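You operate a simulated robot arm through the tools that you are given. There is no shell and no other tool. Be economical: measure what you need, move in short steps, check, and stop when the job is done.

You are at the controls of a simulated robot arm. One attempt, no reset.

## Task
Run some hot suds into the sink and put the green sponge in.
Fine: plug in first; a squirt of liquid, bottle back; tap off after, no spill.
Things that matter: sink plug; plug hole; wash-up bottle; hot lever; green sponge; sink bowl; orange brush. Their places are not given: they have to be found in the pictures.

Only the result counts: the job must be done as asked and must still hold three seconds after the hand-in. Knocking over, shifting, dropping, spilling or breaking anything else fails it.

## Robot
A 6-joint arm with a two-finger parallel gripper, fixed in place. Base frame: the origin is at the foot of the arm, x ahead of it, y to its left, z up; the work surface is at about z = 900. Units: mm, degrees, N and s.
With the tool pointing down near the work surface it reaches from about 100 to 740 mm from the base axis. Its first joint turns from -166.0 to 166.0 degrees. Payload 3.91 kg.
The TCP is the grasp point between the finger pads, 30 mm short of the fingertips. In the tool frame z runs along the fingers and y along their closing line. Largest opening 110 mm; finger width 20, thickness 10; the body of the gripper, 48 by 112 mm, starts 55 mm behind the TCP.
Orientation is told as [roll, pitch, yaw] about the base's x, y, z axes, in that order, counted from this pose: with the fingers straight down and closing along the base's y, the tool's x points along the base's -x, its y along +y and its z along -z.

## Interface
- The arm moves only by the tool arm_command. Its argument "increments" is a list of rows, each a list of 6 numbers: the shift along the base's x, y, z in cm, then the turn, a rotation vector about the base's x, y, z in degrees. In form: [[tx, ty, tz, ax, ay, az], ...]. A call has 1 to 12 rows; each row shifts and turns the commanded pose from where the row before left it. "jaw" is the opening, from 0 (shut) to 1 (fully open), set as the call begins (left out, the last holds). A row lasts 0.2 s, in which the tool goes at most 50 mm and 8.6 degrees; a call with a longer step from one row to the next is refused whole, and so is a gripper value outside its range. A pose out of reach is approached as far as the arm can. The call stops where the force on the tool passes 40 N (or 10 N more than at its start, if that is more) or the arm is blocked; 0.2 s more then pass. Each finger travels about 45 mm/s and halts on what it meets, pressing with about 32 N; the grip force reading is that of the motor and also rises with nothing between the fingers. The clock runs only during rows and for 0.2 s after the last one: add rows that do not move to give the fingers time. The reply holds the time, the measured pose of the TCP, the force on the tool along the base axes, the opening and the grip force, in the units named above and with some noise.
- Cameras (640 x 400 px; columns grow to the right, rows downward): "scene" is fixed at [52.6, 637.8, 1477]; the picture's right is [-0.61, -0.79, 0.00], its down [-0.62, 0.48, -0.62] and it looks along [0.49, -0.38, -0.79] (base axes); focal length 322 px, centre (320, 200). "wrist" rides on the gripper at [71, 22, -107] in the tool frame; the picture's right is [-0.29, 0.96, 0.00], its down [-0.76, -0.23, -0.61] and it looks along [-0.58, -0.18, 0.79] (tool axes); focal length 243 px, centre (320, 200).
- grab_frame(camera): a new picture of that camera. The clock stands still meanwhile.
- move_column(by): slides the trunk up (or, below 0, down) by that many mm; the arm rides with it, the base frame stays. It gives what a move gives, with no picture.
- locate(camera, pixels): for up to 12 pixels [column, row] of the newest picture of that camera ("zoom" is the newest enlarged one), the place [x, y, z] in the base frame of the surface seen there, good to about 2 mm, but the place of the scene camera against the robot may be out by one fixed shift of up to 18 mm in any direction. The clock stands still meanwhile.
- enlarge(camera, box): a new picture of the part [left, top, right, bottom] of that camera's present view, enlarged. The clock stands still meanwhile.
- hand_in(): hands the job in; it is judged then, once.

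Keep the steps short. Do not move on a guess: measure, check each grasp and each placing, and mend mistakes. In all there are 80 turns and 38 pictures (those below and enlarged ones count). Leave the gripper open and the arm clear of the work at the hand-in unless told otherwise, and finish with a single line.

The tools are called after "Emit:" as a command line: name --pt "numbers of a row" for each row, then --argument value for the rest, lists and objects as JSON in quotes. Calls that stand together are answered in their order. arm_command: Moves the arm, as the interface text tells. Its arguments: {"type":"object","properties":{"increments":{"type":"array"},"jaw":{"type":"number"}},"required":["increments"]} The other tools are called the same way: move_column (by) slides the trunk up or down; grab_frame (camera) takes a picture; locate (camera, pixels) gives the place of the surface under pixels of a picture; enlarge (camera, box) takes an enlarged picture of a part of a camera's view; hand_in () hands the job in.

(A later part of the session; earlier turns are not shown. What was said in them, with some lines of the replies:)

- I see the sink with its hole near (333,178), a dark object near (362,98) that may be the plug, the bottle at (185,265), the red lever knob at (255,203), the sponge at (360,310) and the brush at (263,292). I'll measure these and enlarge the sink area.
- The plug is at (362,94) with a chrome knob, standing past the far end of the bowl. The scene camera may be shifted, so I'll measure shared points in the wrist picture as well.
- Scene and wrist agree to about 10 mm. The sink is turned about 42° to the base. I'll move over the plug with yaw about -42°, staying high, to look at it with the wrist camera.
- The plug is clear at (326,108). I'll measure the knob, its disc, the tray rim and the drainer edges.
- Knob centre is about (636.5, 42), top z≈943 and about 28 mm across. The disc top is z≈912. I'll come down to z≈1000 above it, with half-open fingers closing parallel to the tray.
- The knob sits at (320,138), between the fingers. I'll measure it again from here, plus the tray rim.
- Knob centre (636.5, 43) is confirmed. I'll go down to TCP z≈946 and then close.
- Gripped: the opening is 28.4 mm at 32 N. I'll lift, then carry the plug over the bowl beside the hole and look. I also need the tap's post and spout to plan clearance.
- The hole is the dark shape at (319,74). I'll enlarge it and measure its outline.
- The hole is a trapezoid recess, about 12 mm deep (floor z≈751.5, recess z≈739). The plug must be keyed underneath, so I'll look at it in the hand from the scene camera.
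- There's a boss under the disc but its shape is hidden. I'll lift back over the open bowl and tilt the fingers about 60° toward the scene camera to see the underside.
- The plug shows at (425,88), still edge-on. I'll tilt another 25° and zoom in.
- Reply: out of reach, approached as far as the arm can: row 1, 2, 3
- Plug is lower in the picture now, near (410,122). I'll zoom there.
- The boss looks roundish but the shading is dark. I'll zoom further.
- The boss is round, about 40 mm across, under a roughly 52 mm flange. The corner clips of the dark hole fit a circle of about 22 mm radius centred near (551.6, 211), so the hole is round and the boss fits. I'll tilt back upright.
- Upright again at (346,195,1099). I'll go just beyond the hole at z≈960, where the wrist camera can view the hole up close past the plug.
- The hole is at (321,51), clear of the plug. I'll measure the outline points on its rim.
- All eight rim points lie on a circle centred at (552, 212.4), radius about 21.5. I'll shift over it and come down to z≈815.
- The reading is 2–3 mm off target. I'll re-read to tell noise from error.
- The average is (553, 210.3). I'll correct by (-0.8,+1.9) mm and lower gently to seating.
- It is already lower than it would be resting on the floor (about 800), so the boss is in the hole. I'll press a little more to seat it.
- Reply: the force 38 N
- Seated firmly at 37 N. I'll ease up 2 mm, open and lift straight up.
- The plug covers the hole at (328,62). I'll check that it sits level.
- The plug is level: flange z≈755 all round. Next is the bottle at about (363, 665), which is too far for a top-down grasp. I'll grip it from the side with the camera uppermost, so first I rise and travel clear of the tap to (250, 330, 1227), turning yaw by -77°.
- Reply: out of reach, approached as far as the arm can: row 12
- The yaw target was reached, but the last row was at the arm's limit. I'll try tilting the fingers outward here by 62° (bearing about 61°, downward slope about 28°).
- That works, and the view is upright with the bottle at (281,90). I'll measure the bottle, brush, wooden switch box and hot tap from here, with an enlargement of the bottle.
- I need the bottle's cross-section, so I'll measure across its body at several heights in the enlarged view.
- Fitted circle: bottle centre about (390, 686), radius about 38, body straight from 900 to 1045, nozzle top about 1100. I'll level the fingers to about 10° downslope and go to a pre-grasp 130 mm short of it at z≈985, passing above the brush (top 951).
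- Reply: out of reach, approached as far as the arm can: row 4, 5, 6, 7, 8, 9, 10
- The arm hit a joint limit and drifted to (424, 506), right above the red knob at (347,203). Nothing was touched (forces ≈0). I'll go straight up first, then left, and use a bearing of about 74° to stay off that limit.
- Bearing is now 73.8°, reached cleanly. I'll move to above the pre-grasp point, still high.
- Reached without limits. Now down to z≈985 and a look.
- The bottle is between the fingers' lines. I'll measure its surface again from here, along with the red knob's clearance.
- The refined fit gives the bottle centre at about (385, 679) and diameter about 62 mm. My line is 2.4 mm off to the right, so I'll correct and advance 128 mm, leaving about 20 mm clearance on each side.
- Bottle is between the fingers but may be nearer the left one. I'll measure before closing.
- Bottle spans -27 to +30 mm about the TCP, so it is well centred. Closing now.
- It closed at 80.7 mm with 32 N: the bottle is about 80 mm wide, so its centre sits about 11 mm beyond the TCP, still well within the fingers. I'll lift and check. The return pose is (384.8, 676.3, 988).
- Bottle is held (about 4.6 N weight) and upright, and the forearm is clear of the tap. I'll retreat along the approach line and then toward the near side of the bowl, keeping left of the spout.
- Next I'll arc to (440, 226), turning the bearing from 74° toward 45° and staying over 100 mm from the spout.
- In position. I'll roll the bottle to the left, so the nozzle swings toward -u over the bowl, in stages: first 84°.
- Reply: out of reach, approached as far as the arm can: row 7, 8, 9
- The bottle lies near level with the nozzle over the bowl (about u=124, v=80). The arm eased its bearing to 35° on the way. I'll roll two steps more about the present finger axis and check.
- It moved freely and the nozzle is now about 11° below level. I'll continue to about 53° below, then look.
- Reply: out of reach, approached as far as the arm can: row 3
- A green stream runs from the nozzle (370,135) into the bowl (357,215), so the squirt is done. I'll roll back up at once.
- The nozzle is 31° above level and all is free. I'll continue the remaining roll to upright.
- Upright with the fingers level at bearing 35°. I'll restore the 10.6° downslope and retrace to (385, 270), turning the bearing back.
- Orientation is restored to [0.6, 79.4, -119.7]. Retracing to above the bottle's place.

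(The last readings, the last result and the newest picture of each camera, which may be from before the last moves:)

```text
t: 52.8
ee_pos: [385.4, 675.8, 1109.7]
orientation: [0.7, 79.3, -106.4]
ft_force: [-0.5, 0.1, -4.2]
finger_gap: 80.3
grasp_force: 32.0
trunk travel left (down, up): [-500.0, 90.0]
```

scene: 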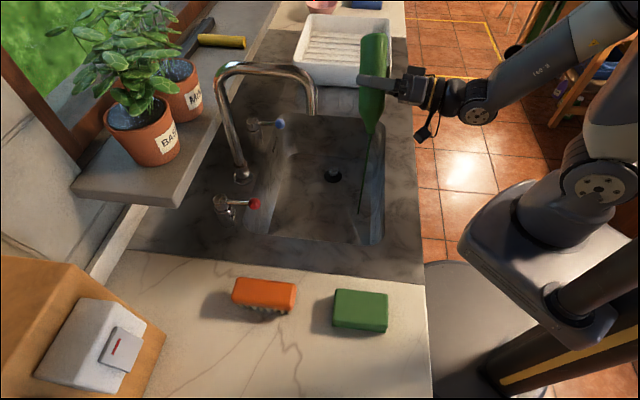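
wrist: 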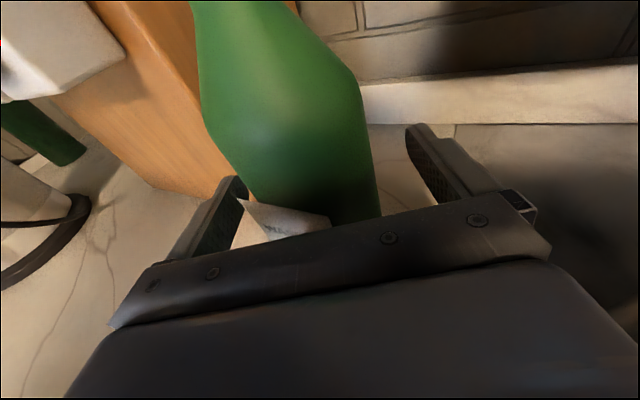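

I'm right above the original place. Lowering to just above the counter, then gently to contact.

Emit:
arm_command --pt "0 0.05 -4 0 0 0" --pt "0 0 -4 0 0 0" --pt "0 0 -3 0 0 0" --pt "0 0 -0.6 0 0 0" --pt "0 0 -0.3 0 0 0" --pt "0 0 -0.3 0 0 0" --pt "0 0 0 0 0 0"

```text
t: 54.4
ee_pos: [385.0, 675.6, 989.8]
orientation: [0.7, 79.4, -106.3]
ft_force: [0.0, 0.9, -0.9]
finger_gap: 79.9
grasp_force: 32.0
trunk travel left (down, up): [-500.0, 90.0]
```

The weight is nearly off (-0.9 N). One more millimetre.

Emit:
arm_command --pt "0 0 -0.1 0 0 0" --pt "0 0 0 0 0 0"

```text
t: 55.0
ee_pos: [385.1, 676.2, 989.6]
orientation: [0.7, 79.6, -106.3]
ft_force: [1.9, 1.2, 4.6]
finger_gap: 80.1
grasp_force: 32.1
trunk travel left (down, up): [-500.0, 90.0]
```

It is standing on the counter (+4.6 N). I'll open the fingers fully and then back straight out.

Emit:
arm_command --pt "0 0 0 0 0 0" --pt "0 0 0 0 0 0" --pt "0 0 0 0 0 0" --jaw 0.97

Emit:
arm_command --pt "-0.7 -2.4 0 0 0 0" --pt "-1.1 -3.8 0 0 0 0" --pt "-1.1 -3.8 0 0 0 0" --pt "-0.9 -3 0 0 0 0" --pt "0 0 4 0 0 0" --pt "0 0 4 0 0 0" --pt "0 0 4 0 0 0" --pt "0 0 0 0 0 0"

Emit:
grab_frame --camera "wrist"

```text
t: 55.8
ee_pos: [385.3, 675.3, 988.0]
orientation: [0.6, 79.4, -106.3]
ft_force: [-0.3, -0.7, -0.4]
finger_gap: 106.6
grasp_force: 0.1
trunk travel left (down, up): [-500.0, 90.0]
```

```text
t: 57.6
ee_pos: [346.1, 545.6, 1107.7]
orientation: [0.7, 79.5, -106.3]
ft_force: [0.0, -0.4, 0.6]
finger_gap: 106.7
grasp_force: 0.0
trunk travel left (down, up): [-500.0, 90.0]
```

```text
10 pictures are left
```

wrist: 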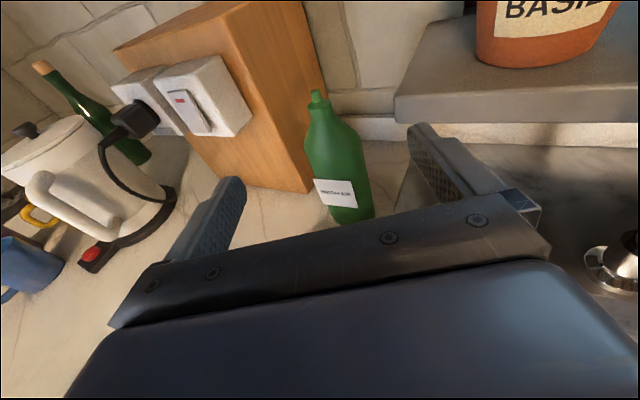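

The bottle stands upright back in place. Next is the hot lever: post about (485, 556), knob about (437, 510, 970), pointing toward the bowl. I plan a top-down straddle of the knob, so I'll check where the shelf is first.

Emit:
locate --camera "wrist" --pixels '[[398, 98], [398, 118], [440, 30], [500, 95], [600, 95], [600, 118], [480, 40], [635, 245], [340, 150], [317, 95]]'

Emit:
locate --camera "scene" --pixels '[[75, 190], [172, 195], [180, 207], [212, 130], [190, 170], [255, 203], [252, 207], [258, 199], [224, 198]]'

```text
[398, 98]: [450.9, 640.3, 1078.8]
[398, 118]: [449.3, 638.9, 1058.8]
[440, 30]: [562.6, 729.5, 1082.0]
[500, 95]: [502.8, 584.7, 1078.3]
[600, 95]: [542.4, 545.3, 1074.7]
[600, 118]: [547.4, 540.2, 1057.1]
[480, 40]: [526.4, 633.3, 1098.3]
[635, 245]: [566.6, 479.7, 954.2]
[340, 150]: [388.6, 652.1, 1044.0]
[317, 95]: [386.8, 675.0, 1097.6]
```

```text
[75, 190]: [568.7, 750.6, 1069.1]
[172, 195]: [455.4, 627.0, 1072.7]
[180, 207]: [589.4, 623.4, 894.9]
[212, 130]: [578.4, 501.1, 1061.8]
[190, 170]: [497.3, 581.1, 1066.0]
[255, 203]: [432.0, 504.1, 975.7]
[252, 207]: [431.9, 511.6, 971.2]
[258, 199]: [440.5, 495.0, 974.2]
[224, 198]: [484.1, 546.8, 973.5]
```

The shelf edge overhangs just behind the tap post (z 1057–1079), so a vertical tool would crowd it. I'll come from the bowl side instead, fingers sloping about 28° down at bearing 62° and about 85 mm clear of the spout stream, to straddle the knob.

Emit:
arm_command --pt "0 -4.9 0 0 0 -6" --pt "0 -4.9 0 0 0 -6" --pt "1.17 -1.33 -1.2 -5.1 2.75 0" --pt "1.17 -1.33 -1.2 -5.1 2.75 0" --pt "1.17 -1.33 -1.2 -5.1 2.75 0" --pt "0 0 -3.9 0 0 0" --pt "0 0 0 0 0 0" --jaw 0.5

Emit:
grab_frame --camera "wrist"

```text
t: 59.2
ee_pos: [392.9, 401.7, 1035.6]
orientation: [0.6, 62.0, -118.3]
ft_force: [-0.3, -0.7, 0.5]
finger_gap: 55.2
grasp_force: 0.1
out of reach, approached as far as the arm can: row 2
trunk travel left (down, up): [-500.0, 90.0]
```

```text
9 pictures are left
```

wrist: 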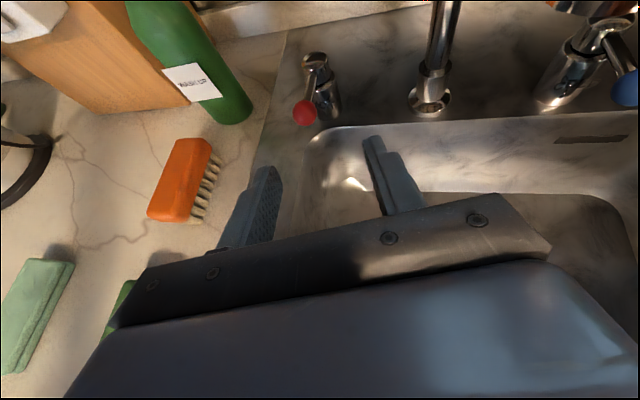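

The pose is slightly shifted but fine: the knob is at (305,113), ahead between the fingers. I'll measure it precisely.

Emit:
locate --camera "wrist" --pixels '[[305, 113], [295, 113], [314, 113], [305, 103], [305, 122], [310, 85], [318, 62], [325, 110], [275, 180], [385, 180]]'

```text
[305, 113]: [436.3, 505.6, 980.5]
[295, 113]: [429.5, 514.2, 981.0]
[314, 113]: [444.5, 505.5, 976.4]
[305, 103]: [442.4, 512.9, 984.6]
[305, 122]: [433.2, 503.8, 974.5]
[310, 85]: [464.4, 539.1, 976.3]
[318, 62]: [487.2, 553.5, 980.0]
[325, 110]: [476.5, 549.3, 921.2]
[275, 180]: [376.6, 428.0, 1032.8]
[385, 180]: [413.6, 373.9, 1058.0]
```

Knob centre is about (440, 514, 973). I'll shift 12 mm left to line up and then advance, ending with the knob between the fingertips.

Emit:
arm_command --pt "-1.03 0.55 0 0 0 0" --pt "1.7 3.17 -1.85 0 0 0" --pt "1.7 3.17 -1.85 0 0 0" --pt "1.7 3.17 -1.85 0 0 0" --pt "0 0 0 0 0 0"

Emit:
grab_frame --camera "wrist"

```text
t: 60.4
ee_pos: [433.0, 501.9, 979.9]
orientation: [0.6, 62.1, -118.3]
ft_force: [1.0, 0.8, 0.1]
finger_gap: 55.0
grasp_force: 0.1
trunk travel left (down, up): [-500.0, 90.0]
```

```text
8 pictures are left
```

wrist: 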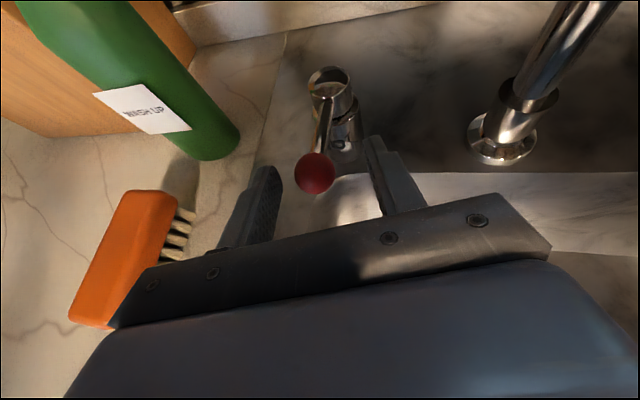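

The knob sits centred between the fingers. I'll sweep left (away from the spout) in small steps, so the right finger turns the lever while I watch the force.

Emit:
arm_command --pt "-0.88 0.47 0 0 0 0" --pt "-0.7 0.6 0 0 0 0" --pt "-0.5 0.7 0 0 0 0" --pt "0 0 0 0 0 0"

```text
t: 61.4
ee_pos: [413.3, 520.8, 981.0]
orientation: [0.7, 61.9, -118.3]
ft_force: [-0.4, 1.0, 0.0]
finger_gap: 55.1
grasp_force: 0.1
trunk travel left (down, up): [-500.0, 90.0]
```

There's no resistance, so either the lever is turning freely or contact hasn't begun. I'll go a little further and look.

Emit:
arm_command --pt "-0.4 0.7 0 0 0 0" --pt "-0.4 0.8 0 0 0 0" --pt "0 0 0 0 0 0"

Emit:
enlarge --camera "scene" --box '[160, 60, 400, 260]'

```text
t: 62.2
ee_pos: [404.0, 537.1, 981.7]
orientation: [0.5, 62.0, -118.3]
ft_force: [0.3, 0.9, -0.4]
finger_gap: 54.8
grasp_force: 0.5
trunk travel left (down, up): [-500.0, 90.0]
```

```text
2.00 times, centred on (280, 160) of scene
```

zoom: 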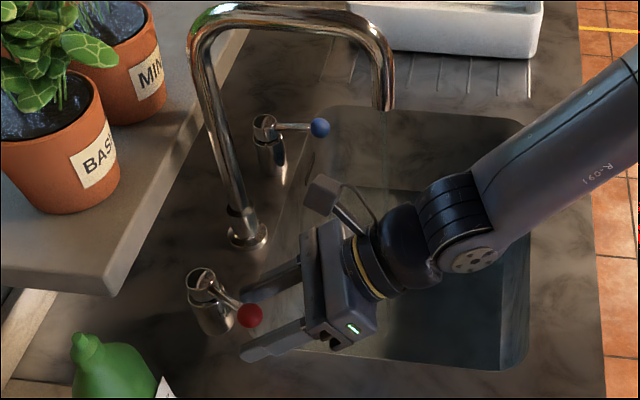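

The lever has swung about 30°, with the red knob clear of its old line, but no water is visible yet. I'll continue to about 50°.

Emit:
arm_command --pt "0 0.8 0 0 0 0" --pt "0 0.8 0 0 0 0" --pt "0.05 0.75 0 0 0 0" --pt "0 0 0 0 0 0"

Emit:
enlarge --camera "scene" --box '[160, 60, 400, 260]'

```text
t: 63.2
ee_pos: [403.6, 559.6, 982.2]
orientation: [-0.1, 61.7, -118.3]
ft_force: [-0.1, -0.8, 0.2]
finger_gap: 55.0
grasp_force: 0.1
trunk travel left (down, up): [-500.0, 90.0]
```

```text
2.00 times, centred on (280, 160) of scene
```

zoom: 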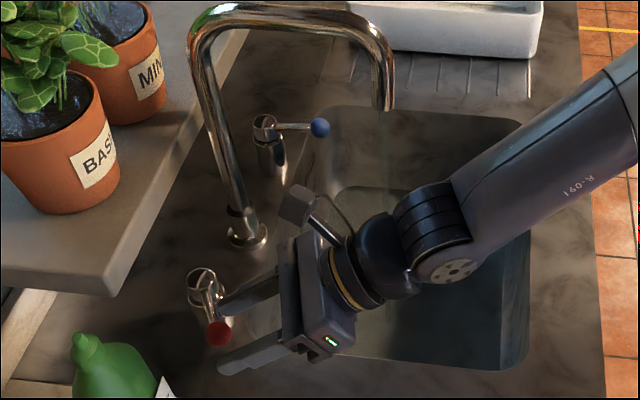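

The lever is at about 55°. There may be a faint stream below the spout and bluish water in the bowl, so I'll zoom to confirm.

Emit:
enlarge --camera "scene" --box '[290, 100, 400, 250]'

Emit:
locate --camera "zoom" --pixels '[[430, 300], [480, 250], [400, 330], [350, 340], [460, 170], [300, 120], [292, 100]]'

```text
2.67 times, centred on (345, 175) of scene
```

zoom: 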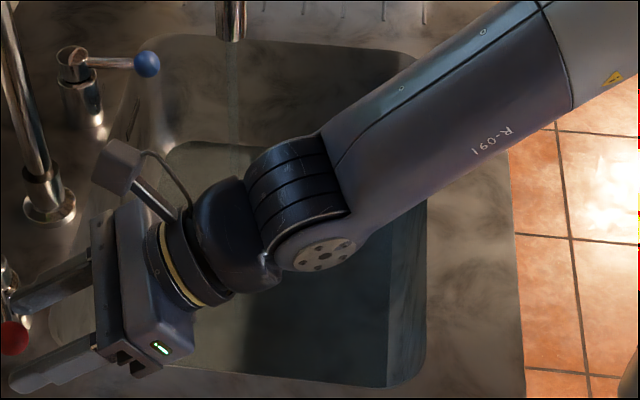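

```text
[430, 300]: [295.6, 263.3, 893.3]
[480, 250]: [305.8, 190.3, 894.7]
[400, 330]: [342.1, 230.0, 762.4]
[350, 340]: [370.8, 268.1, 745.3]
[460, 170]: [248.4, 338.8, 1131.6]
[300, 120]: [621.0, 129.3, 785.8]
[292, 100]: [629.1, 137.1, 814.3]
```

A thin translucent stream falls from the spout at (232,45–140), so the tap is running into the bowl and clear of the wrist. I'll wait about 5 s, then measure the level.

Emit:
arm_command --pt "0 0 0 0 0 0" --pt "0 0 0 0 0 0" --pt "0 0 0 0 0 0" --pt "0 0 0 0 0 0" --pt "0 0 0 0 0 0" --pt "0 0 0 0 0 0" --pt "0 0 0 0 0 0" --pt "0 0 0 0 0 0" --pt "0 0 0 0 0 0" --pt "0 0 0 0 0 0" --pt "0 0 0 0 0 0" --pt "0 0 0 0 0 0"

Emit:
arm_command --pt "0 0 0 0 0 0" --pt "0 0 0 0 0 0" --pt "0 0 0 0 0 0" --pt "0 0 0 0 0 0" --pt "0 0 0 0 0 0" --pt "0 0 0 0 0 0" --pt "0 0 0 0 0 0" --pt "0 0 0 0 0 0" --pt "0 0 0 0 0 0" --pt "0 0 0 0 0 0" --pt "0 0 0 0 0 0" --pt "0 0 0 0 0 0"

Emit:
enlarge --camera "scene" --box '[290, 100, 400, 250]'

Emit:
locate --camera "zoom" --pixels '[[400, 330], [350, 340], [300, 350], [270, 320], [380, 270], [230, 150]]'

```text
t: 65.8
ee_pos: [404.8, 557.8, 980.8]
orientation: [0.0, 61.8, -118.2]
ft_force: [0.1, -0.4, 0.5]
finger_gap: 55.0
grasp_force: 0.0
trunk travel left (down, up): [-500.0, 90.0]
```

```text
t: 68.4
ee_pos: [404.6, 558.2, 982.1]
orientation: [0.0, 61.8, -118.3]
ft_force: [-0.1, -0.4, -0.2]
finger_gap: 55.2
grasp_force: 0.0
trunk travel left (down, up): [-500.0, 90.0]
```

```text
2.67 times, centred on (345, 175) of scene
```

zoom: 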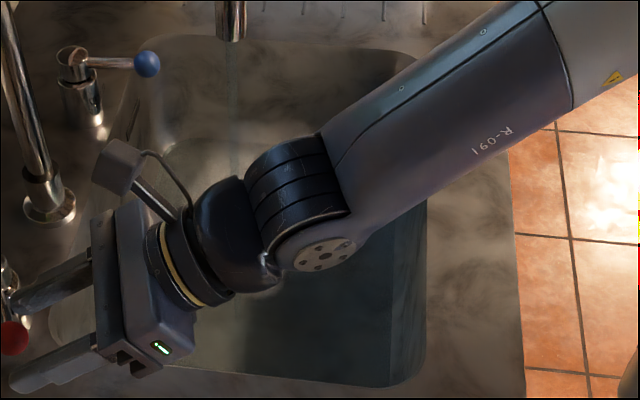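

```text
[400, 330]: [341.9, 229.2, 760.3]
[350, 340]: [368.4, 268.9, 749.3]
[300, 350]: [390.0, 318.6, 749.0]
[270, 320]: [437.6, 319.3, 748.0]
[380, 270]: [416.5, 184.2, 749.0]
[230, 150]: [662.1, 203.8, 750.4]
```

The level has risen about 4–5 mm in 5–6 s, the stream is steady and nothing is splashing. I'll let it run on for about 26 s more and re-measure.

Emit:
arm_command --pt "0 0 0 0 0 0" --pt "0 0 0 0 0 0" --pt "0 0 0 0 0 0" --pt "0 0 0 0 0 0" --pt "0 0 0 0 0 0" --pt "0 0 0 0 0 0" --pt "0 0 0 0 0 0" --pt "0 0 0 0 0 0" --pt "0 0 0 0 0 0" --pt "0 0 0 0 0 0" --pt "0 0 0 0 0 0" --pt "0 0 0 0 0 0"

Emit:
arm_command --pt "0 0 0 0 0 0" --pt "0 0 0 0 0 0" --pt "0 0 0 0 0 0" --pt "0 0 0 0 0 0" --pt "0 0 0 0 0 0" --pt "0 0 0 0 0 0" --pt "0 0 0 0 0 0" --pt "0 0 0 0 0 0" --pt "0 0 0 0 0 0" --pt "0 0 0 0 0 0" --pt "0 0 0 0 0 0" --pt "0 0 0 0 0 0"

Emit:
arm_command --pt "0 0 0 0 0 0" --pt "0 0 0 0 0 0" --pt "0 0 0 0 0 0" --pt "0 0 0 0 0 0" --pt "0 0 0 0 0 0" --pt "0 0 0 0 0 0" --pt "0 0 0 0 0 0" --pt "0 0 0 0 0 0" --pt "0 0 0 0 0 0" --pt "0 0 0 0 0 0" --pt "0 0 0 0 0 0" --pt "0 0 0 0 0 0"

Emit:
arm_command --pt "0 0 0 0 0 0" --pt "0 0 0 0 0 0" --pt "0 0 0 0 0 0" --pt "0 0 0 0 0 0" --pt "0 0 0 0 0 0" --pt "0 0 0 0 0 0" --pt "0 0 0 0 0 0" --pt "0 0 0 0 0 0" --pt "0 0 0 0 0 0" --pt "0 0 0 0 0 0" --pt "0 0 0 0 0 0" --pt "0 0 0 0 0 0"

Emit:
arm_command --pt "0 0 0 0 0 0" --pt "0 0 0 0 0 0" --pt "0 0 0 0 0 0" --pt "0 0 0 0 0 0" --pt "0 0 0 0 0 0" --pt "0 0 0 0 0 0" --pt "0 0 0 0 0 0" --pt "0 0 0 0 0 0" --pt "0 0 0 0 0 0" --pt "0 0 0 0 0 0" --pt "0 0 0 0 0 0" --pt "0 0 0 0 0 0"

Emit:
arm_command --pt "0 0 0 0 0 0" --pt "0 0 0 0 0 0" --pt "0 0 0 0 0 0" --pt "0 0 0 0 0 0" --pt "0 0 0 0 0 0" --pt "0 0 0 0 0 0" --pt "0 0 0 0 0 0" --pt "0 0 0 0 0 0" --pt "0 0 0 0 0 0" --pt "0 0 0 0 0 0" --pt "0 0 0 0 0 0" --pt "0 0 0 0 0 0"

Emit:
arm_command --pt "0 0 0 0 0 0" --pt "0 0 0 0 0 0" --pt "0 0 0 0 0 0" --pt "0 0 0 0 0 0" --pt "0 0 0 0 0 0" --pt "0 0 0 0 0 0" --pt "0 0 0 0 0 0" --pt "0 0 0 0 0 0" --pt "0 0 0 0 0 0" --pt "0 0 0 0 0 0" --pt "0 0 0 0 0 0" --pt "0 0 0 0 0 0"

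Emit:
arm_command --pt "0 0 0 0 0 0" --pt "0 0 0 0 0 0" --pt "0 0 0 0 0 0" --pt "0 0 0 0 0 0" --pt "0 0 0 0 0 0" --pt "0 0 0 0 0 0" --pt "0 0 0 0 0 0" --pt "0 0 0 0 0 0" --pt "0 0 0 0 0 0" --pt "0 0 0 0 0 0" --pt "0 0 0 0 0 0" --pt "0 0 0 0 0 0"

Emit:
arm_command --pt "0 0 0 0 0 0" --pt "0 0 0 0 0 0" --pt "0 0 0 0 0 0" --pt "0 0 0 0 0 0" --pt "0 0 0 0 0 0" --pt "0 0 0 0 0 0" --pt "0 0 0 0 0 0" --pt "0 0 0 0 0 0" --pt "0 0 0 0 0 0" --pt "0 0 0 0 0 0" --pt "0 0 0 0 0 0" --pt "0 0 0 0 0 0"

Emit:
arm_command --pt "0 0 0 0 0 0" --pt "0 0 0 0 0 0" --pt "0 0 0 0 0 0" --pt "0 0 0 0 0 0" --pt "0 0 0 0 0 0" --pt "0 0 0 0 0 0" --pt "0 0 0 0 0 0" --pt "0 0 0 0 0 0" --pt "0 0 0 0 0 0" --pt "0 0 0 0 0 0" --pt "0 0 0 0 0 0" --pt "0 0 0 0 0 0"

Emit:
enlarge --camera "scene" --box '[290, 100, 400, 250]'

Emit:
locate --camera "zoom" --pixels '[[400, 330], [350, 340], [300, 350], [270, 320], [380, 270], [230, 150]]'

```text
t: 71.0
ee_pos: [404.3, 558.4, 982.7]
orientation: [-0.1, 61.8, -118.3]
ft_force: [-0.7, -0.6, -0.2]
finger_gap: 55.1
grasp_force: 0.2
trunk travel left (down, up): [-500.0, 90.0]
```

```text
t: 73.6
ee_pos: [403.7, 557.6, 982.4]
orientation: [-0.1, 61.9, -118.3]
ft_force: [0.3, -0.2, -0.7]
finger_gap: 55.0
grasp_force: 0.0
trunk travel left (down, up): [-500.0, 90.0]
```

```text
t: 76.2
ee_pos: [405.3, 559.3, 981.4]
orientation: [0.1, 61.9, -118.4]
ft_force: [0.6, 0.1, 0.8]
finger_gap: 55.0
grasp_force: 0.0
trunk travel left (down, up): [-500.0, 90.0]
```

```text
t: 78.8
ee_pos: [403.8, 558.1, 981.3]
orientation: [0.1, 61.8, -118.3]
ft_force: [0.5, 0.0, 0.4]
finger_gap: 54.9
grasp_force: 0.0
trunk travel left (down, up): [-500.0, 90.0]
```

```text
t: 81.4
ee_pos: [405.1, 558.3, 981.8]
orientation: [0.1, 61.8, -118.3]
ft_force: [-0.1, -0.4, -0.1]
finger_gap: 55.2
grasp_force: 0.0
trunk travel left (down, up): [-500.0, 90.0]
```

```text
t: 84.0
ee_pos: [404.1, 557.7, 981.2]
orientation: [0.1, 61.8, -118.3]
ft_force: [-0.5, 0.3, 0.0]
finger_gap: 55.0
grasp_force: 0.1
trunk travel left (down, up): [-500.0, 90.0]
```

```text
t: 86.6
ee_pos: [403.8, 558.7, 981.8]
orientation: [0.1, 61.8, -118.3]
ft_force: [-0.4, -0.3, 0.5]
finger_gap: 55.1
grasp_force: 0.1
trunk travel left (down, up): [-500.0, 90.0]
```

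```text
t: 89.2
ee_pos: [404.1, 559.0, 982.4]
orientation: [0.0, 61.8, -118.3]
ft_force: [0.6, 0.1, -0.8]
finger_gap: 55.2
grasp_force: 0.0
trunk travel left (down, up): [-500.0, 90.0]
```

```text
t: 91.8
ee_pos: [402.8, 559.9, 983.0]
orientation: [-0.1, 61.7, -118.3]
ft_force: [1.0, -0.8, 0.4]
finger_gap: 55.1
grasp_force: 0.0
trunk travel left (down, up): [-500.0, 90.0]
```

```text
t: 94.4
ee_pos: [403.9, 558.9, 982.5]
orientation: [0.0, 61.8, -118.3]
ft_force: [-0.7, -0.1, 0.7]
finger_gap: 55.1
grasp_force: 0.1
trunk travel left (down, up): [-500.0, 90.0]
```

```text
2.67 times, centred on (345, 175) of scene
```

zoom: 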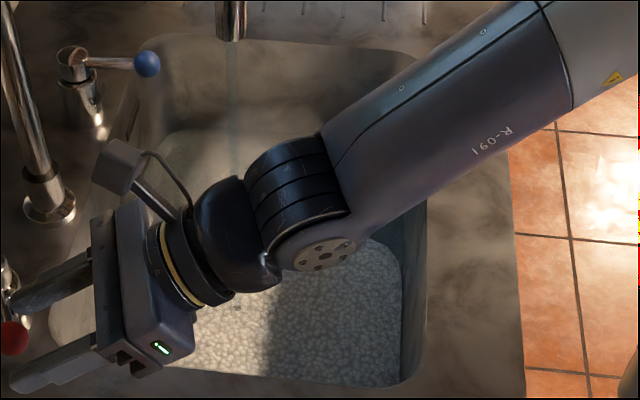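

```text
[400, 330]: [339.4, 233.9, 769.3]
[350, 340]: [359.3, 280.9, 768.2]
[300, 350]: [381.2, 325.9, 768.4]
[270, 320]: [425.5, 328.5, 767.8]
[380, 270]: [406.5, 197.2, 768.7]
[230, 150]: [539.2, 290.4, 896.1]
```

White suds now cover the water and the level is up about 24 mm, with the rim still about 125 mm above. I'll give it about 21 s more for a useful depth, then shut the tap.

Emit:
arm_command --pt "0 0 0 0 0 0" --pt "0 0 0 0 0 0" --pt "0 0 0 0 0 0" --pt "0 0 0 0 0 0" --pt "0 0 0 0 0 0" --pt "0 0 0 0 0 0" --pt "0 0 0 0 0 0" --pt "0 0 0 0 0 0" --pt "0 0 0 0 0 0" --pt "0 0 0 0 0 0" --pt "0 0 0 0 0 0" --pt "0 0 0 0 0 0"

Emit:
arm_command --pt "0 0 0 0 0 0" --pt "0 0 0 0 0 0" --pt "0 0 0 0 0 0" --pt "0 0 0 0 0 0" --pt "0 0 0 0 0 0" --pt "0 0 0 0 0 0" --pt "0 0 0 0 0 0" --pt "0 0 0 0 0 0" --pt "0 0 0 0 0 0" --pt "0 0 0 0 0 0" --pt "0 0 0 0 0 0" --pt "0 0 0 0 0 0"

Emit:
arm_command --pt "0 0 0 0 0 0" --pt "0 0 0 0 0 0" --pt "0 0 0 0 0 0" --pt "0 0 0 0 0 0" --pt "0 0 0 0 0 0" --pt "0 0 0 0 0 0" --pt "0 0 0 0 0 0" --pt "0 0 0 0 0 0" --pt "0 0 0 0 0 0" --pt "0 0 0 0 0 0" --pt "0 0 0 0 0 0" --pt "0 0 0 0 0 0"

Emit:
arm_command --pt "0 0 0 0 0 0" --pt "0 0 0 0 0 0" --pt "0 0 0 0 0 0" --pt "0 0 0 0 0 0" --pt "0 0 0 0 0 0" --pt "0 0 0 0 0 0" --pt "0 0 0 0 0 0" --pt "0 0 0 0 0 0" --pt "0 0 0 0 0 0" --pt "0 0 0 0 0 0" --pt "0 0 0 0 0 0" --pt "0 0 0 0 0 0"

Emit:
arm_command --pt "0 0 0 0 0 0" --pt "0 0 0 0 0 0" --pt "0 0 0 0 0 0" --pt "0 0 0 0 0 0" --pt "0 0 0 0 0 0" --pt "0 0 0 0 0 0" --pt "0 0 0 0 0 0" --pt "0 0 0 0 0 0" --pt "0 0 0 0 0 0" --pt "0 0 0 0 0 0" --pt "0 0 0 0 0 0" --pt "0 0 0 0 0 0"

Emit:
arm_command --pt "0 0 0 0 0 0" --pt "0 0 0 0 0 0" --pt "0 0 0 0 0 0" --pt "0 0 0 0 0 0" --pt "0 0 0 0 0 0" --pt "0 0 0 0 0 0" --pt "0 0 0 0 0 0" --pt "0 0 0 0 0 0" --pt "0 0 0 0 0 0" --pt "0 0 0 0 0 0" --pt "0 0 0 0 0 0" --pt "0 0 0 0 0 0"

Emit:
arm_command --pt "0 0 0 0 0 0" --pt "0 0 0 0 0 0" --pt "0 0 0 0 0 0" --pt "0 0 0 0 0 0" --pt "0 0 0 0 0 0" --pt "0 0 0 0 0 0" --pt "0 0 0 0 0 0" --pt "0 0 0 0 0 0" --pt "0 0 0 0 0 0" --pt "0 0 0 0 0 0" --pt "0 0 0 0 0 0" --pt "0 0 0 0 0 0"

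Emit:
arm_command --pt "0 0 0 0 0 0" --pt "0 0 0 0 0 0" --pt "0 0 0 0 0 0" --pt "0 0 0 0 0 0" --pt "0 0 0 0 0 0" --pt "0 0 0 0 0 0" --pt "0 0 0 0 0 0" --pt "0 0 0 0 0 0" --pt "0 0 0 0 0 0" --pt "0 0 0 0 0 0" --pt "0 0 0 0 0 0" --pt "0 0 0 0 0 0"

```text
t: 97.0
ee_pos: [404.2, 558.0, 982.4]
orientation: [0.0, 61.7, -118.2]
ft_force: [0.9, -0.5, 0.2]
finger_gap: 55.0
grasp_force: 0.0
trunk travel left (down, up): [-500.0, 90.0]
```

```text
t: 99.6
ee_pos: [404.5, 558.8, 983.1]
orientation: [0.1, 61.8, -118.3]
ft_force: [1.1, -0.8, -0.7]
finger_gap: 55.3
grasp_force: 0.1
trunk travel left (down, up): [-500.0, 90.0]
```

```text
t: 102.2
ee_pos: [404.2, 558.1, 982.2]
orientation: [0.0, 61.7, -118.3]
ft_force: [0.3, -0.2, 0.5]
finger_gap: 55.1
grasp_force: 0.1
trunk travel left (down, up): [-500.0, 90.0]
```

```text
t: 104.8
ee_pos: [404.3, 559.0, 982.6]
orientation: [0.0, 61.8, -118.2]
ft_force: [-0.1, 0.7, 0.4]
finger_gap: 55.2
grasp_force: 0.0
trunk travel left (down, up): [-500.0, 90.0]
```

```text
t: 107.4
ee_pos: [403.9, 557.9, 982.9]
orientation: [0.0, 61.7, -118.3]
ft_force: [0.7, 0.7, 0.0]
finger_gap: 54.7
grasp_force: 0.1
trunk travel left (down, up): [-500.0, 90.0]
```

```text
t: 110.0
ee_pos: [404.1, 559.0, 983.4]
orientation: [-0.1, 61.8, -118.2]
ft_force: [-0.7, -0.8, 0.2]
finger_gap: 55.1
grasp_force: 0.0
trunk travel left (down, up): [-500.0, 90.0]
```

```text
t: 112.6
ee_pos: [404.7, 558.6, 981.7]
orientation: [0.1, 61.8, -118.3]
ft_force: [-0.1, 0.6, 0.1]
finger_gap: 55.0
grasp_force: 0.1
trunk travel left (down, up): [-500.0, 90.0]
```

```text
t: 115.2
ee_pos: [404.1, 558.5, 982.5]
orientation: [0.0, 61.9, -118.3]
ft_force: [0.1, -0.4, 0.1]
finger_gap: 55.0
grasp_force: 0.1
trunk travel left (down, up): [-500.0, 90.0]
```

There's now about 40 mm of suds. Turning back with the open fingers would bring the right finger into the tap post, so I'll back out, close the fingers, go in on the knob's left and push it back.

Emit:
arm_command --pt "-1.25 -2.33 1.4 0 0 0" --pt "-1.25 -2.33 1.4 0 0 0" --pt "0 0 0 0 0 0"

Emit:
arm_command --pt "-2.16 1.17 0 0 0 0" --pt "0 0 0 0 0 0" --pt "0 0 0 0 0 0" --pt "0 0 0 0 0 0" --jaw 0

Emit:
grab_frame --camera "wrist"

```text
t: 116.0
ee_pos: [381.0, 511.3, 1012.4]
orientation: [0.1, 61.9, -118.3]
ft_force: [0.4, -0.2, 0.6]
finger_gap: 55.2
grasp_force: 0.0
trunk travel left (down, up): [-500.0, 90.0]
```

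```text
t: 117.0
ee_pos: [375.3, 518.7, 1015.6]
orientation: [-0.4, 61.7, -118.3]
ft_force: [-0.7, -0.9, -0.4]
finger_gap: 0.1
grasp_force: 32.4
out of reach, approached as far as the arm can: row 1
trunk travel left (down, up): [-500.0, 90.0]
```

```text
2 pictures are left
```

wrist: 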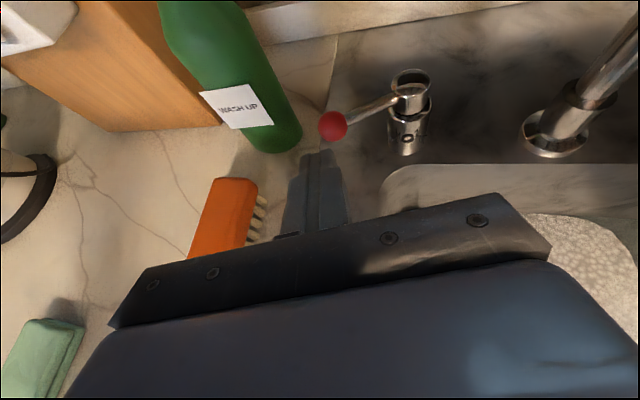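

The fingers are closed, and the lever shows swung left with its knob at (333,125). The arm is at its limit at this bearing, so I'll turn to about 70°. First I'll measure the knob and lever from this picture.

Emit:
locate --camera "wrist" --pixels '[[333, 125], [325, 125], [341, 125], [333, 115], [333, 134], [370, 108], [410, 75], [265, 145], [222, 188], [240, 182], [180, 30], [320, 180]]'

Emit:
arm_command --pt "0 0 0 0 0 5" --pt "0 0 0 0 0 5" --pt "0 0 0 0 0 0"

```text
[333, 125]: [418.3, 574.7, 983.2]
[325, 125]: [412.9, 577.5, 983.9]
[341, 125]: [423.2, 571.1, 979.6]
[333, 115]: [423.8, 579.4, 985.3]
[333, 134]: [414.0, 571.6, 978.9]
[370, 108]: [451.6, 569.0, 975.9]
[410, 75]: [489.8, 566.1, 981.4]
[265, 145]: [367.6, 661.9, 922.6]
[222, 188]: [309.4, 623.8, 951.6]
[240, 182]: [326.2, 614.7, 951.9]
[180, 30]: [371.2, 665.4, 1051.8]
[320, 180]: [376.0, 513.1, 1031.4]
```

```text
t: 117.8
ee_pos: [374.5, 518.6, 1016.2]
orientation: [0.6, 62.0, -108.4]
ft_force: [-0.6, 0.2, -0.3]
finger_gap: 0.0
grasp_force: 31.9
trunk travel left (down, up): [-500.0, 90.0]
```

The lever stands at about 63° open with the knob at about (421, 582) and pointing nearly straight at me, so a sideways push won't turn it. I'll hook the rod from its far side between knob and post with the closed fingertips at a 40° slope and draw it back. First the pre-pose, back and above.

Emit:
arm_command --pt "0 0 3.3 0 0 0" --pt "0 0 0 -5.69 1.9 0" --pt "0 0 0 -5.69 1.9 0" --pt "3.0 0.3 0 0 0 0" --pt "3.1 0.36 0 0 0 0" --pt "0 0 0 0 0 0"

```text
t: 119.2
ee_pos: [434.5, 525.6, 1049.6]
orientation: [0.6, 50.0, -108.4]
ft_force: [0.2, 0.1, -0.4]
finger_gap: 0.2
grasp_force: 31.8
trunk travel left (down, up): [-500.0, 90.0]
```

I'm in the pre-pose. Now advancing 90 mm along the finger axis, over the rod between knob and post.

Emit:
arm_command --pt "0.78 2.18 -1.93 0 0 0" --pt "0.75 2.18 -1.93 0 0 0" --pt "0.75 2.15 -1.93 0 0 0" --pt "0 0 0 0 0 0"

```text
t: 120.2
ee_pos: [457.9, 590.7, 989.3]
orientation: [0.5, 49.9, -108.3]
ft_force: [0.2, -0.2, 0.9]
finger_gap: 0.2
grasp_force: 32.0
trunk travel left (down, up): [-500.0, 90.0]
```

No contact. I'll lower 11 mm so the tips drop behind the rod.

Emit:
arm_command --pt "0 0 -0.5 0 0 0" --pt "0 0 -0.5 0 0 0" --pt "0 0 0 0 0 0"

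```text
t: 121.0
ee_pos: [456.9, 589.6, 979.3]
orientation: [0.6, 50.0, -108.4]
ft_force: [-0.1, -1.4, 0.2]
finger_gap: 0.2
grasp_force: 31.8
trunk travel left (down, up): [-500.0, 90.0]
```

No vertical resistance, so the tips are behind the rod. Drawing it back toward the closed line.

Emit:
arm_command --pt "-0.15 -0.5 0 0 0 0" --pt "-0.28 -0.7 0 0 0 0" --pt "-0.28 -0.7 0 0 0 0" --pt "-0.1 -0.76 0 0 0 0" --pt "-0.1 -0.76 0 0 0 0" --pt "-0.1 -0.76 0 0 0 0" --pt "0 0 0 0 0 0"

```text
t: 122.6
ee_pos: [445.5, 551.3, 981.1]
orientation: [0.7, 50.2, -108.1]
ft_force: [-6.1, 17.8, 8.5]
finger_gap: 0.0
grasp_force: 31.9
trunk travel left (down, up): [-500.0, 90.0]
```

Resistance of 18 N came right at the expected closed position, so the lever is against its stop. I'll ease off, lift and back out, then look at the whole scene.

Emit:
arm_command --pt "-0.4 0.6 0 0 0 0" --pt "0 0.2 1.2 0 0 0" --pt "-0.2 0 2.5 0 0 0" --pt "-0.7 -2.2 3 0 0 0" --pt "-1 -3 3 0 0 0" --pt "-2.5 -3 2 0 0 0" --pt "-3.5 -3 2 0 0 0" --pt "-4 -2.5 0 0 0 0" --pt "-4 -2.5 0 0 0 0"

Emit:
grab_frame --camera "scene"

```text
refused: row 7 steps farther than a row can; nothing moved
```

```text
1 pictures are left
```

scene: 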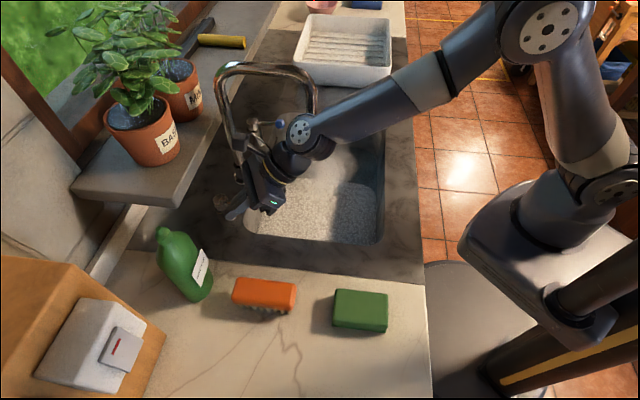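

The step was too large, so nothing moved, and one picture remains. I'll use this picture for water level, sponge corners and the lever, then back out with smaller steps.

Emit:
locate --camera "scene" --pixels '[[340, 225], [345, 180], [333, 290], [388, 294], [334, 322], [386, 331], [360, 308], [336, 291], [384, 295], [222, 198], [257, 204], [250, 205]]'

Emit:
arm_command --pt "-0.4 0.6 0 0 0 0" --pt "0 0.2 1.2 0 0 0" --pt "-0.2 0 2.5 0 0 0" --pt "-0.7 -2.2 3 0 0 0" --pt "-1 -3 3 0 0 0" --pt "-2.5 -3 1.5 0 0 0" --pt "-3 -3 1 0 0 0" --pt "-4 -2.5 0 0 0 0" --pt "-4 -2.5 0 0 0 0"

Emit:
locate --camera "scene" --pixels '[[255, 203], [252, 206], [258, 200], [240, 201], [222, 198], [340, 225]]'

```text
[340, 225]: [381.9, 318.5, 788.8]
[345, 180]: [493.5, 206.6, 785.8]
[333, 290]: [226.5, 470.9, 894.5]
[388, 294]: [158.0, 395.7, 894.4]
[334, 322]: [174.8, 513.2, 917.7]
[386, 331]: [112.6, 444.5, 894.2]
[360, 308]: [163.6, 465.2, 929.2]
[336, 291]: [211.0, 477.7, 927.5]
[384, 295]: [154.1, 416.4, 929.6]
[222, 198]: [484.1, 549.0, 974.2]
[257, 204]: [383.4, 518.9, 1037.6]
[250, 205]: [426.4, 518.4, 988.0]
```

```text
t: 124.6
ee_pos: [290.5, 393.6, 1101.6]
orientation: [0.7, 50.0, -108.2]
ft_force: [0.3, -0.1, -0.1]
finger_gap: 0.0
grasp_force: 32.0
trunk travel left (down, up): [-500.0, 90.0]
```

```text
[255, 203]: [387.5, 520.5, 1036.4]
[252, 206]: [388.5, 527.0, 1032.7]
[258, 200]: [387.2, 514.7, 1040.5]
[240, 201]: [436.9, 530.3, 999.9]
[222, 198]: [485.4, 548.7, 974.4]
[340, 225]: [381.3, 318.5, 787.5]
```

Water level is 43 mm above the bowl floor, and the sponge centre corrects to about (161.5, 471.5) with its top at 936. I'm backed out. Next I'll turn the tool vertical, move toward the sponge and set yaw to about -43°, with the jaws opening.

Emit:
arm_command --pt "-1 0.6 0.5 -7.93 2.61 0" --pt "-1 0.6 0.5 -7.93 2.61 0" --pt "-1 0.6 0.5 -7.93 2.61 0" --pt "-1 0.6 0.5 -7.93 2.61 0" --pt "-1 0.6 0.5 -7.93 2.61 0" --pt "-1 0.6 0.5 -7.93 2.61 0" --pt "0 0 0 0 0 0" --jaw 1

Emit:
arm_command --pt "-0.86 0.52 -0.7 0 0 8.15" --pt "-0.86 0.52 -0.7 0 0 8.15" --pt "-0.86 0.52 -0.7 0 0 8.15" --pt "-0.86 0.52 -0.7 0 0 8.15" --pt "-0.86 0.52 -0.7 0 0 8.15" --pt "-0.86 0.52 -0.7 0 0 8.15" --pt "-0.86 0.52 -0.7 0 0 8.15" --pt "-0.86 0.52 -0.7 0 0 8.15" --pt "0 0 0 0 0 0"

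```text
t: 126.2
ee_pos: [258.6, 416.1, 1130.5]
orientation: [0.4, -0.1, -107.8]
ft_force: [0.6, -0.1, 0.0]
finger_gap: 110.0
grasp_force: 0.1
out of reach, approached as far as the arm can: row 5, 6
trunk travel left (down, up): [-500.0, 90.0]
```

```text
t: 128.2
ee_pos: [189.0, 458.4, 1075.5]
orientation: [0.7, -0.1, -42.9]
ft_force: [0.4, 0.4, 0.4]
finger_gap: 110.0
grasp_force: 0.1
trunk travel left (down, up): [-500.0, 90.0]
```

Vertical at yaw -43° and fully open. I'll centre over the sponge and descend carefully; contact would stop the move.

Emit:
arm_command --pt "-2.66 1.4 -3 0 0 0" --pt "0 0 -4 0 0 0" --pt "0 0 -3 0 0 0" --pt "0 0 -2 0 0 0" --pt "0 0 -1.2 0 0 0" --pt "0 0 0 0 0 0"

```text
t: 129.6
ee_pos: [163.0, 471.5, 943.0]
orientation: [0.7, -0.1, -43.2]
ft_force: [0.0, -0.1, -0.6]
finger_gap: 109.9
grasp_force: 0.1
trunk travel left (down, up): [-500.0, 90.0]
```

Tips are at z≈913, beside the sponge with no contact. I'll go down 5 mm more and close.

Emit:
arm_command --pt "0 0 -0.5 0 0 0" --pt "0 0 0 0 0 0"

Emit:
arm_command --pt "0 0 0 0 0 0" --pt "0 0 0 0 0 0" --pt "0 0 0 0 0 0" --pt "0 0 0 0 0 0" --pt "0 0 0 0 0 0" --jaw 0.5

```text
t: 130.2
ee_pos: [164.4, 471.5, 938.9]
orientation: [0.7, -0.1, -43.1]
ft_force: [0.1, 0.5, 0.1]
finger_gap: 110.0
grasp_force: 0.2
trunk travel left (down, up): [-500.0, 90.0]
```

```text
t: 131.4
ee_pos: [164.4, 472.8, 939.5]
orientation: [0.6, -0.1, -43.1]
ft_force: [-0.3, 0.4, 0.2]
finger_gap: 93.8
grasp_force: 32.2
trunk travel left (down, up): [-500.0, 90.0]
```

Sponge gripped at 93.8 mm and 32 N. I'll lift and carry it round the near side to over the bowl at (484, 229), beside the plug and away from the spout.

Emit:
arm_command --pt "0 0 3 0 0 0" --pt "0 0 4 0 0 0" --pt "0 0 4 0 0 0" --pt "2.52 -4.04 0 0 0 0" --pt "2.52 -4.04 0 0 0 0" --pt "2.52 -4.04 0 0 0 0" --pt "2.52 -4.04 0 0 0 0" --pt "2.52 -4.04 0 0 0 0" --pt "4.8 -1 0 0 0 0" --pt "4.8 -1 0 0 0 0" --pt "4.8 -1 0 0 0 0" --pt "4.9 -1.1 0 0 0 0"

```text
refused: row 12 steps farther than a row can; nothing moved
```

The last row was just over the limit, so I'm repeating it slightly smaller.

Emit:
arm_command --pt "0 0 3 0 0 0" --pt "0 0 4 0 0 0" --pt "0 0 4 0 0 0" --pt "2.52 -4.04 0 0 0 0" --pt "2.52 -4.04 0 0 0 0" --pt "2.52 -4.04 0 0 0 0" --pt "2.52 -4.04 0 0 0 0" --pt "2.52 -4.04 0 0 0 0" --pt "4.8 -1 0 0 0 0" --pt "4.8 -1 0 0 0 0" --pt "4.8 -1 0 0 0 0" --pt "4.8 -1.1 0 0 0 0"

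```text
t: 134.0
ee_pos: [484.3, 228.7, 1048.0]
orientation: [0.7, 0.0, -43.1]
ft_force: [0.5, 0.0, 0.9]
finger_gap: 94.0
grasp_force: 32.1
trunk travel left (down, up): [-500.0, 90.0]
```

Sponge is still held (94 mm). Lowering it into the bowl to just at the suds surface (TCP z≈832).

Emit:
arm_command --pt "0 0 -4 0 0 0" --pt "0 0 -4 0 0 0" --pt "0 0 -4 0 0 0" --pt "0 0 -4 0 0 0" --pt "0 0 -3 0 0 0" --pt "0 0 -1.6 0 0 0" --pt "0 0 -1 0 0 0" --pt "0 0 0 0 0 0"

Emit:
arm_command --pt "0 0 0 0 0 0" --pt "0 0 0 0 0 0" --pt "0 0 0 0 0 0" --jaw 1

Emit:
arm_command --pt "0 0 3 0 0 0" --pt "0 0 4 0 0 0" --pt "0 0 4 0 0 0" --pt "0 0 4 0 0 0" --pt "0 0 4 0 0 0" --pt "0 0 3 0 0 0" --pt "0 0 0 0 0 0"

```text
t: 135.8
ee_pos: [481.1, 229.7, 833.9]
orientation: [0.7, -0.2, -43.1]
ft_force: [0.1, 0.8, 0.1]
finger_gap: 93.7
grasp_force: 32.1
trunk travel left (down, up): [-500.0, 90.0]
```

```text
t: 136.6
ee_pos: [481.3, 228.8, 834.3]
orientation: [0.7, -0.1, -43.1]
ft_force: [-0.1, -0.6, -0.9]
finger_gap: 109.9
grasp_force: 0.2
trunk travel left (down, up): [-500.0, 90.0]
```

```text
t: 138.2
ee_pos: [484.1, 227.8, 1053.6]
orientation: [0.8, -0.1, -43.2]
ft_force: [0.3, 0.0, -0.7]
finger_gap: 110.0
grasp_force: 0.0
trunk travel left (down, up): [-500.0, 90.0]
```

Released and lifted clear. I'll withdraw to near the start pose, then spend the last picture on the whole work area.

Emit:
arm_command --pt "-4.6 1 1.4 0 0 0" --pt "-4.6 1 1.4 0 0 0" --pt "-4.6 1 1.4 0 0 0" --pt "-4.6 1 1.4 0 0 0" --pt "-2.1 1.5 1.8 0 0 4" --pt "-2.1 1.5 1.8 0 0 4" --pt "-2.1 1.5 1.8 0 0 4" --pt "-2.1 1.5 1.8 0 0 4" --pt "-2.1 1.5 1.8 0 0 4" --pt "-2.1 1.5 1.8 0 0 4" --pt "0 0 0 0 0 0"

Emit:
enlarge --camera "scene" --box '[140, 80, 420, 330]'

```text
t: 140.6
ee_pos: [173.6, 360.2, 1216.7]
orientation: [0.7, -0.2, -19.1]
ft_force: [-0.4, -0.5, 0.5]
finger_gap: 109.8
grasp_force: 0.1
trunk travel left (down, up): [-500.0, 90.0]
```

```text
1.60 times, centred on (280, 205) of scene
```

zoom: 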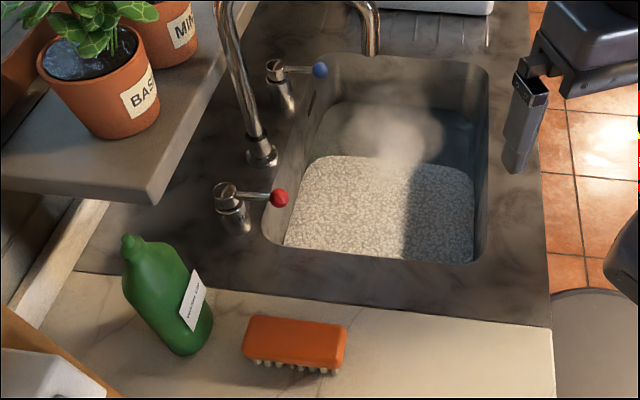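

The red lever points along its original closed line with the knob at (279,198), there's no stream at the spout, and steaming suds fill the bowl. The bottle and brush are in place. The sponge isn't obvious, so I'll measure around where I put it, plus the knob and water level.

Emit:
locate --camera "zoom" --pixels '[[279, 198], [274, 202], [284, 194], [418, 171], [405, 160], [430, 180], [390, 150], [440, 165], [370, 210], [330, 230], [445, 230], [400, 185]]'

```text
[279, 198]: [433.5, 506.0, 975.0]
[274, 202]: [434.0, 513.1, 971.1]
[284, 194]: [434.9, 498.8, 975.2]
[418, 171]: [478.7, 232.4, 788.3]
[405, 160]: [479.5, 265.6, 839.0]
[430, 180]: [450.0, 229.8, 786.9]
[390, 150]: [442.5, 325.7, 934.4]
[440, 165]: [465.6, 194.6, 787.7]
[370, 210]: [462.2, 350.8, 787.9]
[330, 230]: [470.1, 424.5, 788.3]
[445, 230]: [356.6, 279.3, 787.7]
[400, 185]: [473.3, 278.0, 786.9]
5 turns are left
```

The knob reads (433.5, 506) against (432.7, 504) at the start, so it is closed. The water level is steady at 788, the same as before the sponge went in. The sponge is 36 mm thick under 43 mm of water, so it lies just beneath the suds where I released it. The gripper is open and clear, so I'm handing in.

Emit:
hand_in

```text
The job is handed in.
```

I handed the job in: plug seated, one squirt of liquid and the bottle back in its place, about 43 mm of hot suds run, tap off with no spill seen, and the green sponge released into the bowl, where the suds hide it so I couldn't see it in the last picture.
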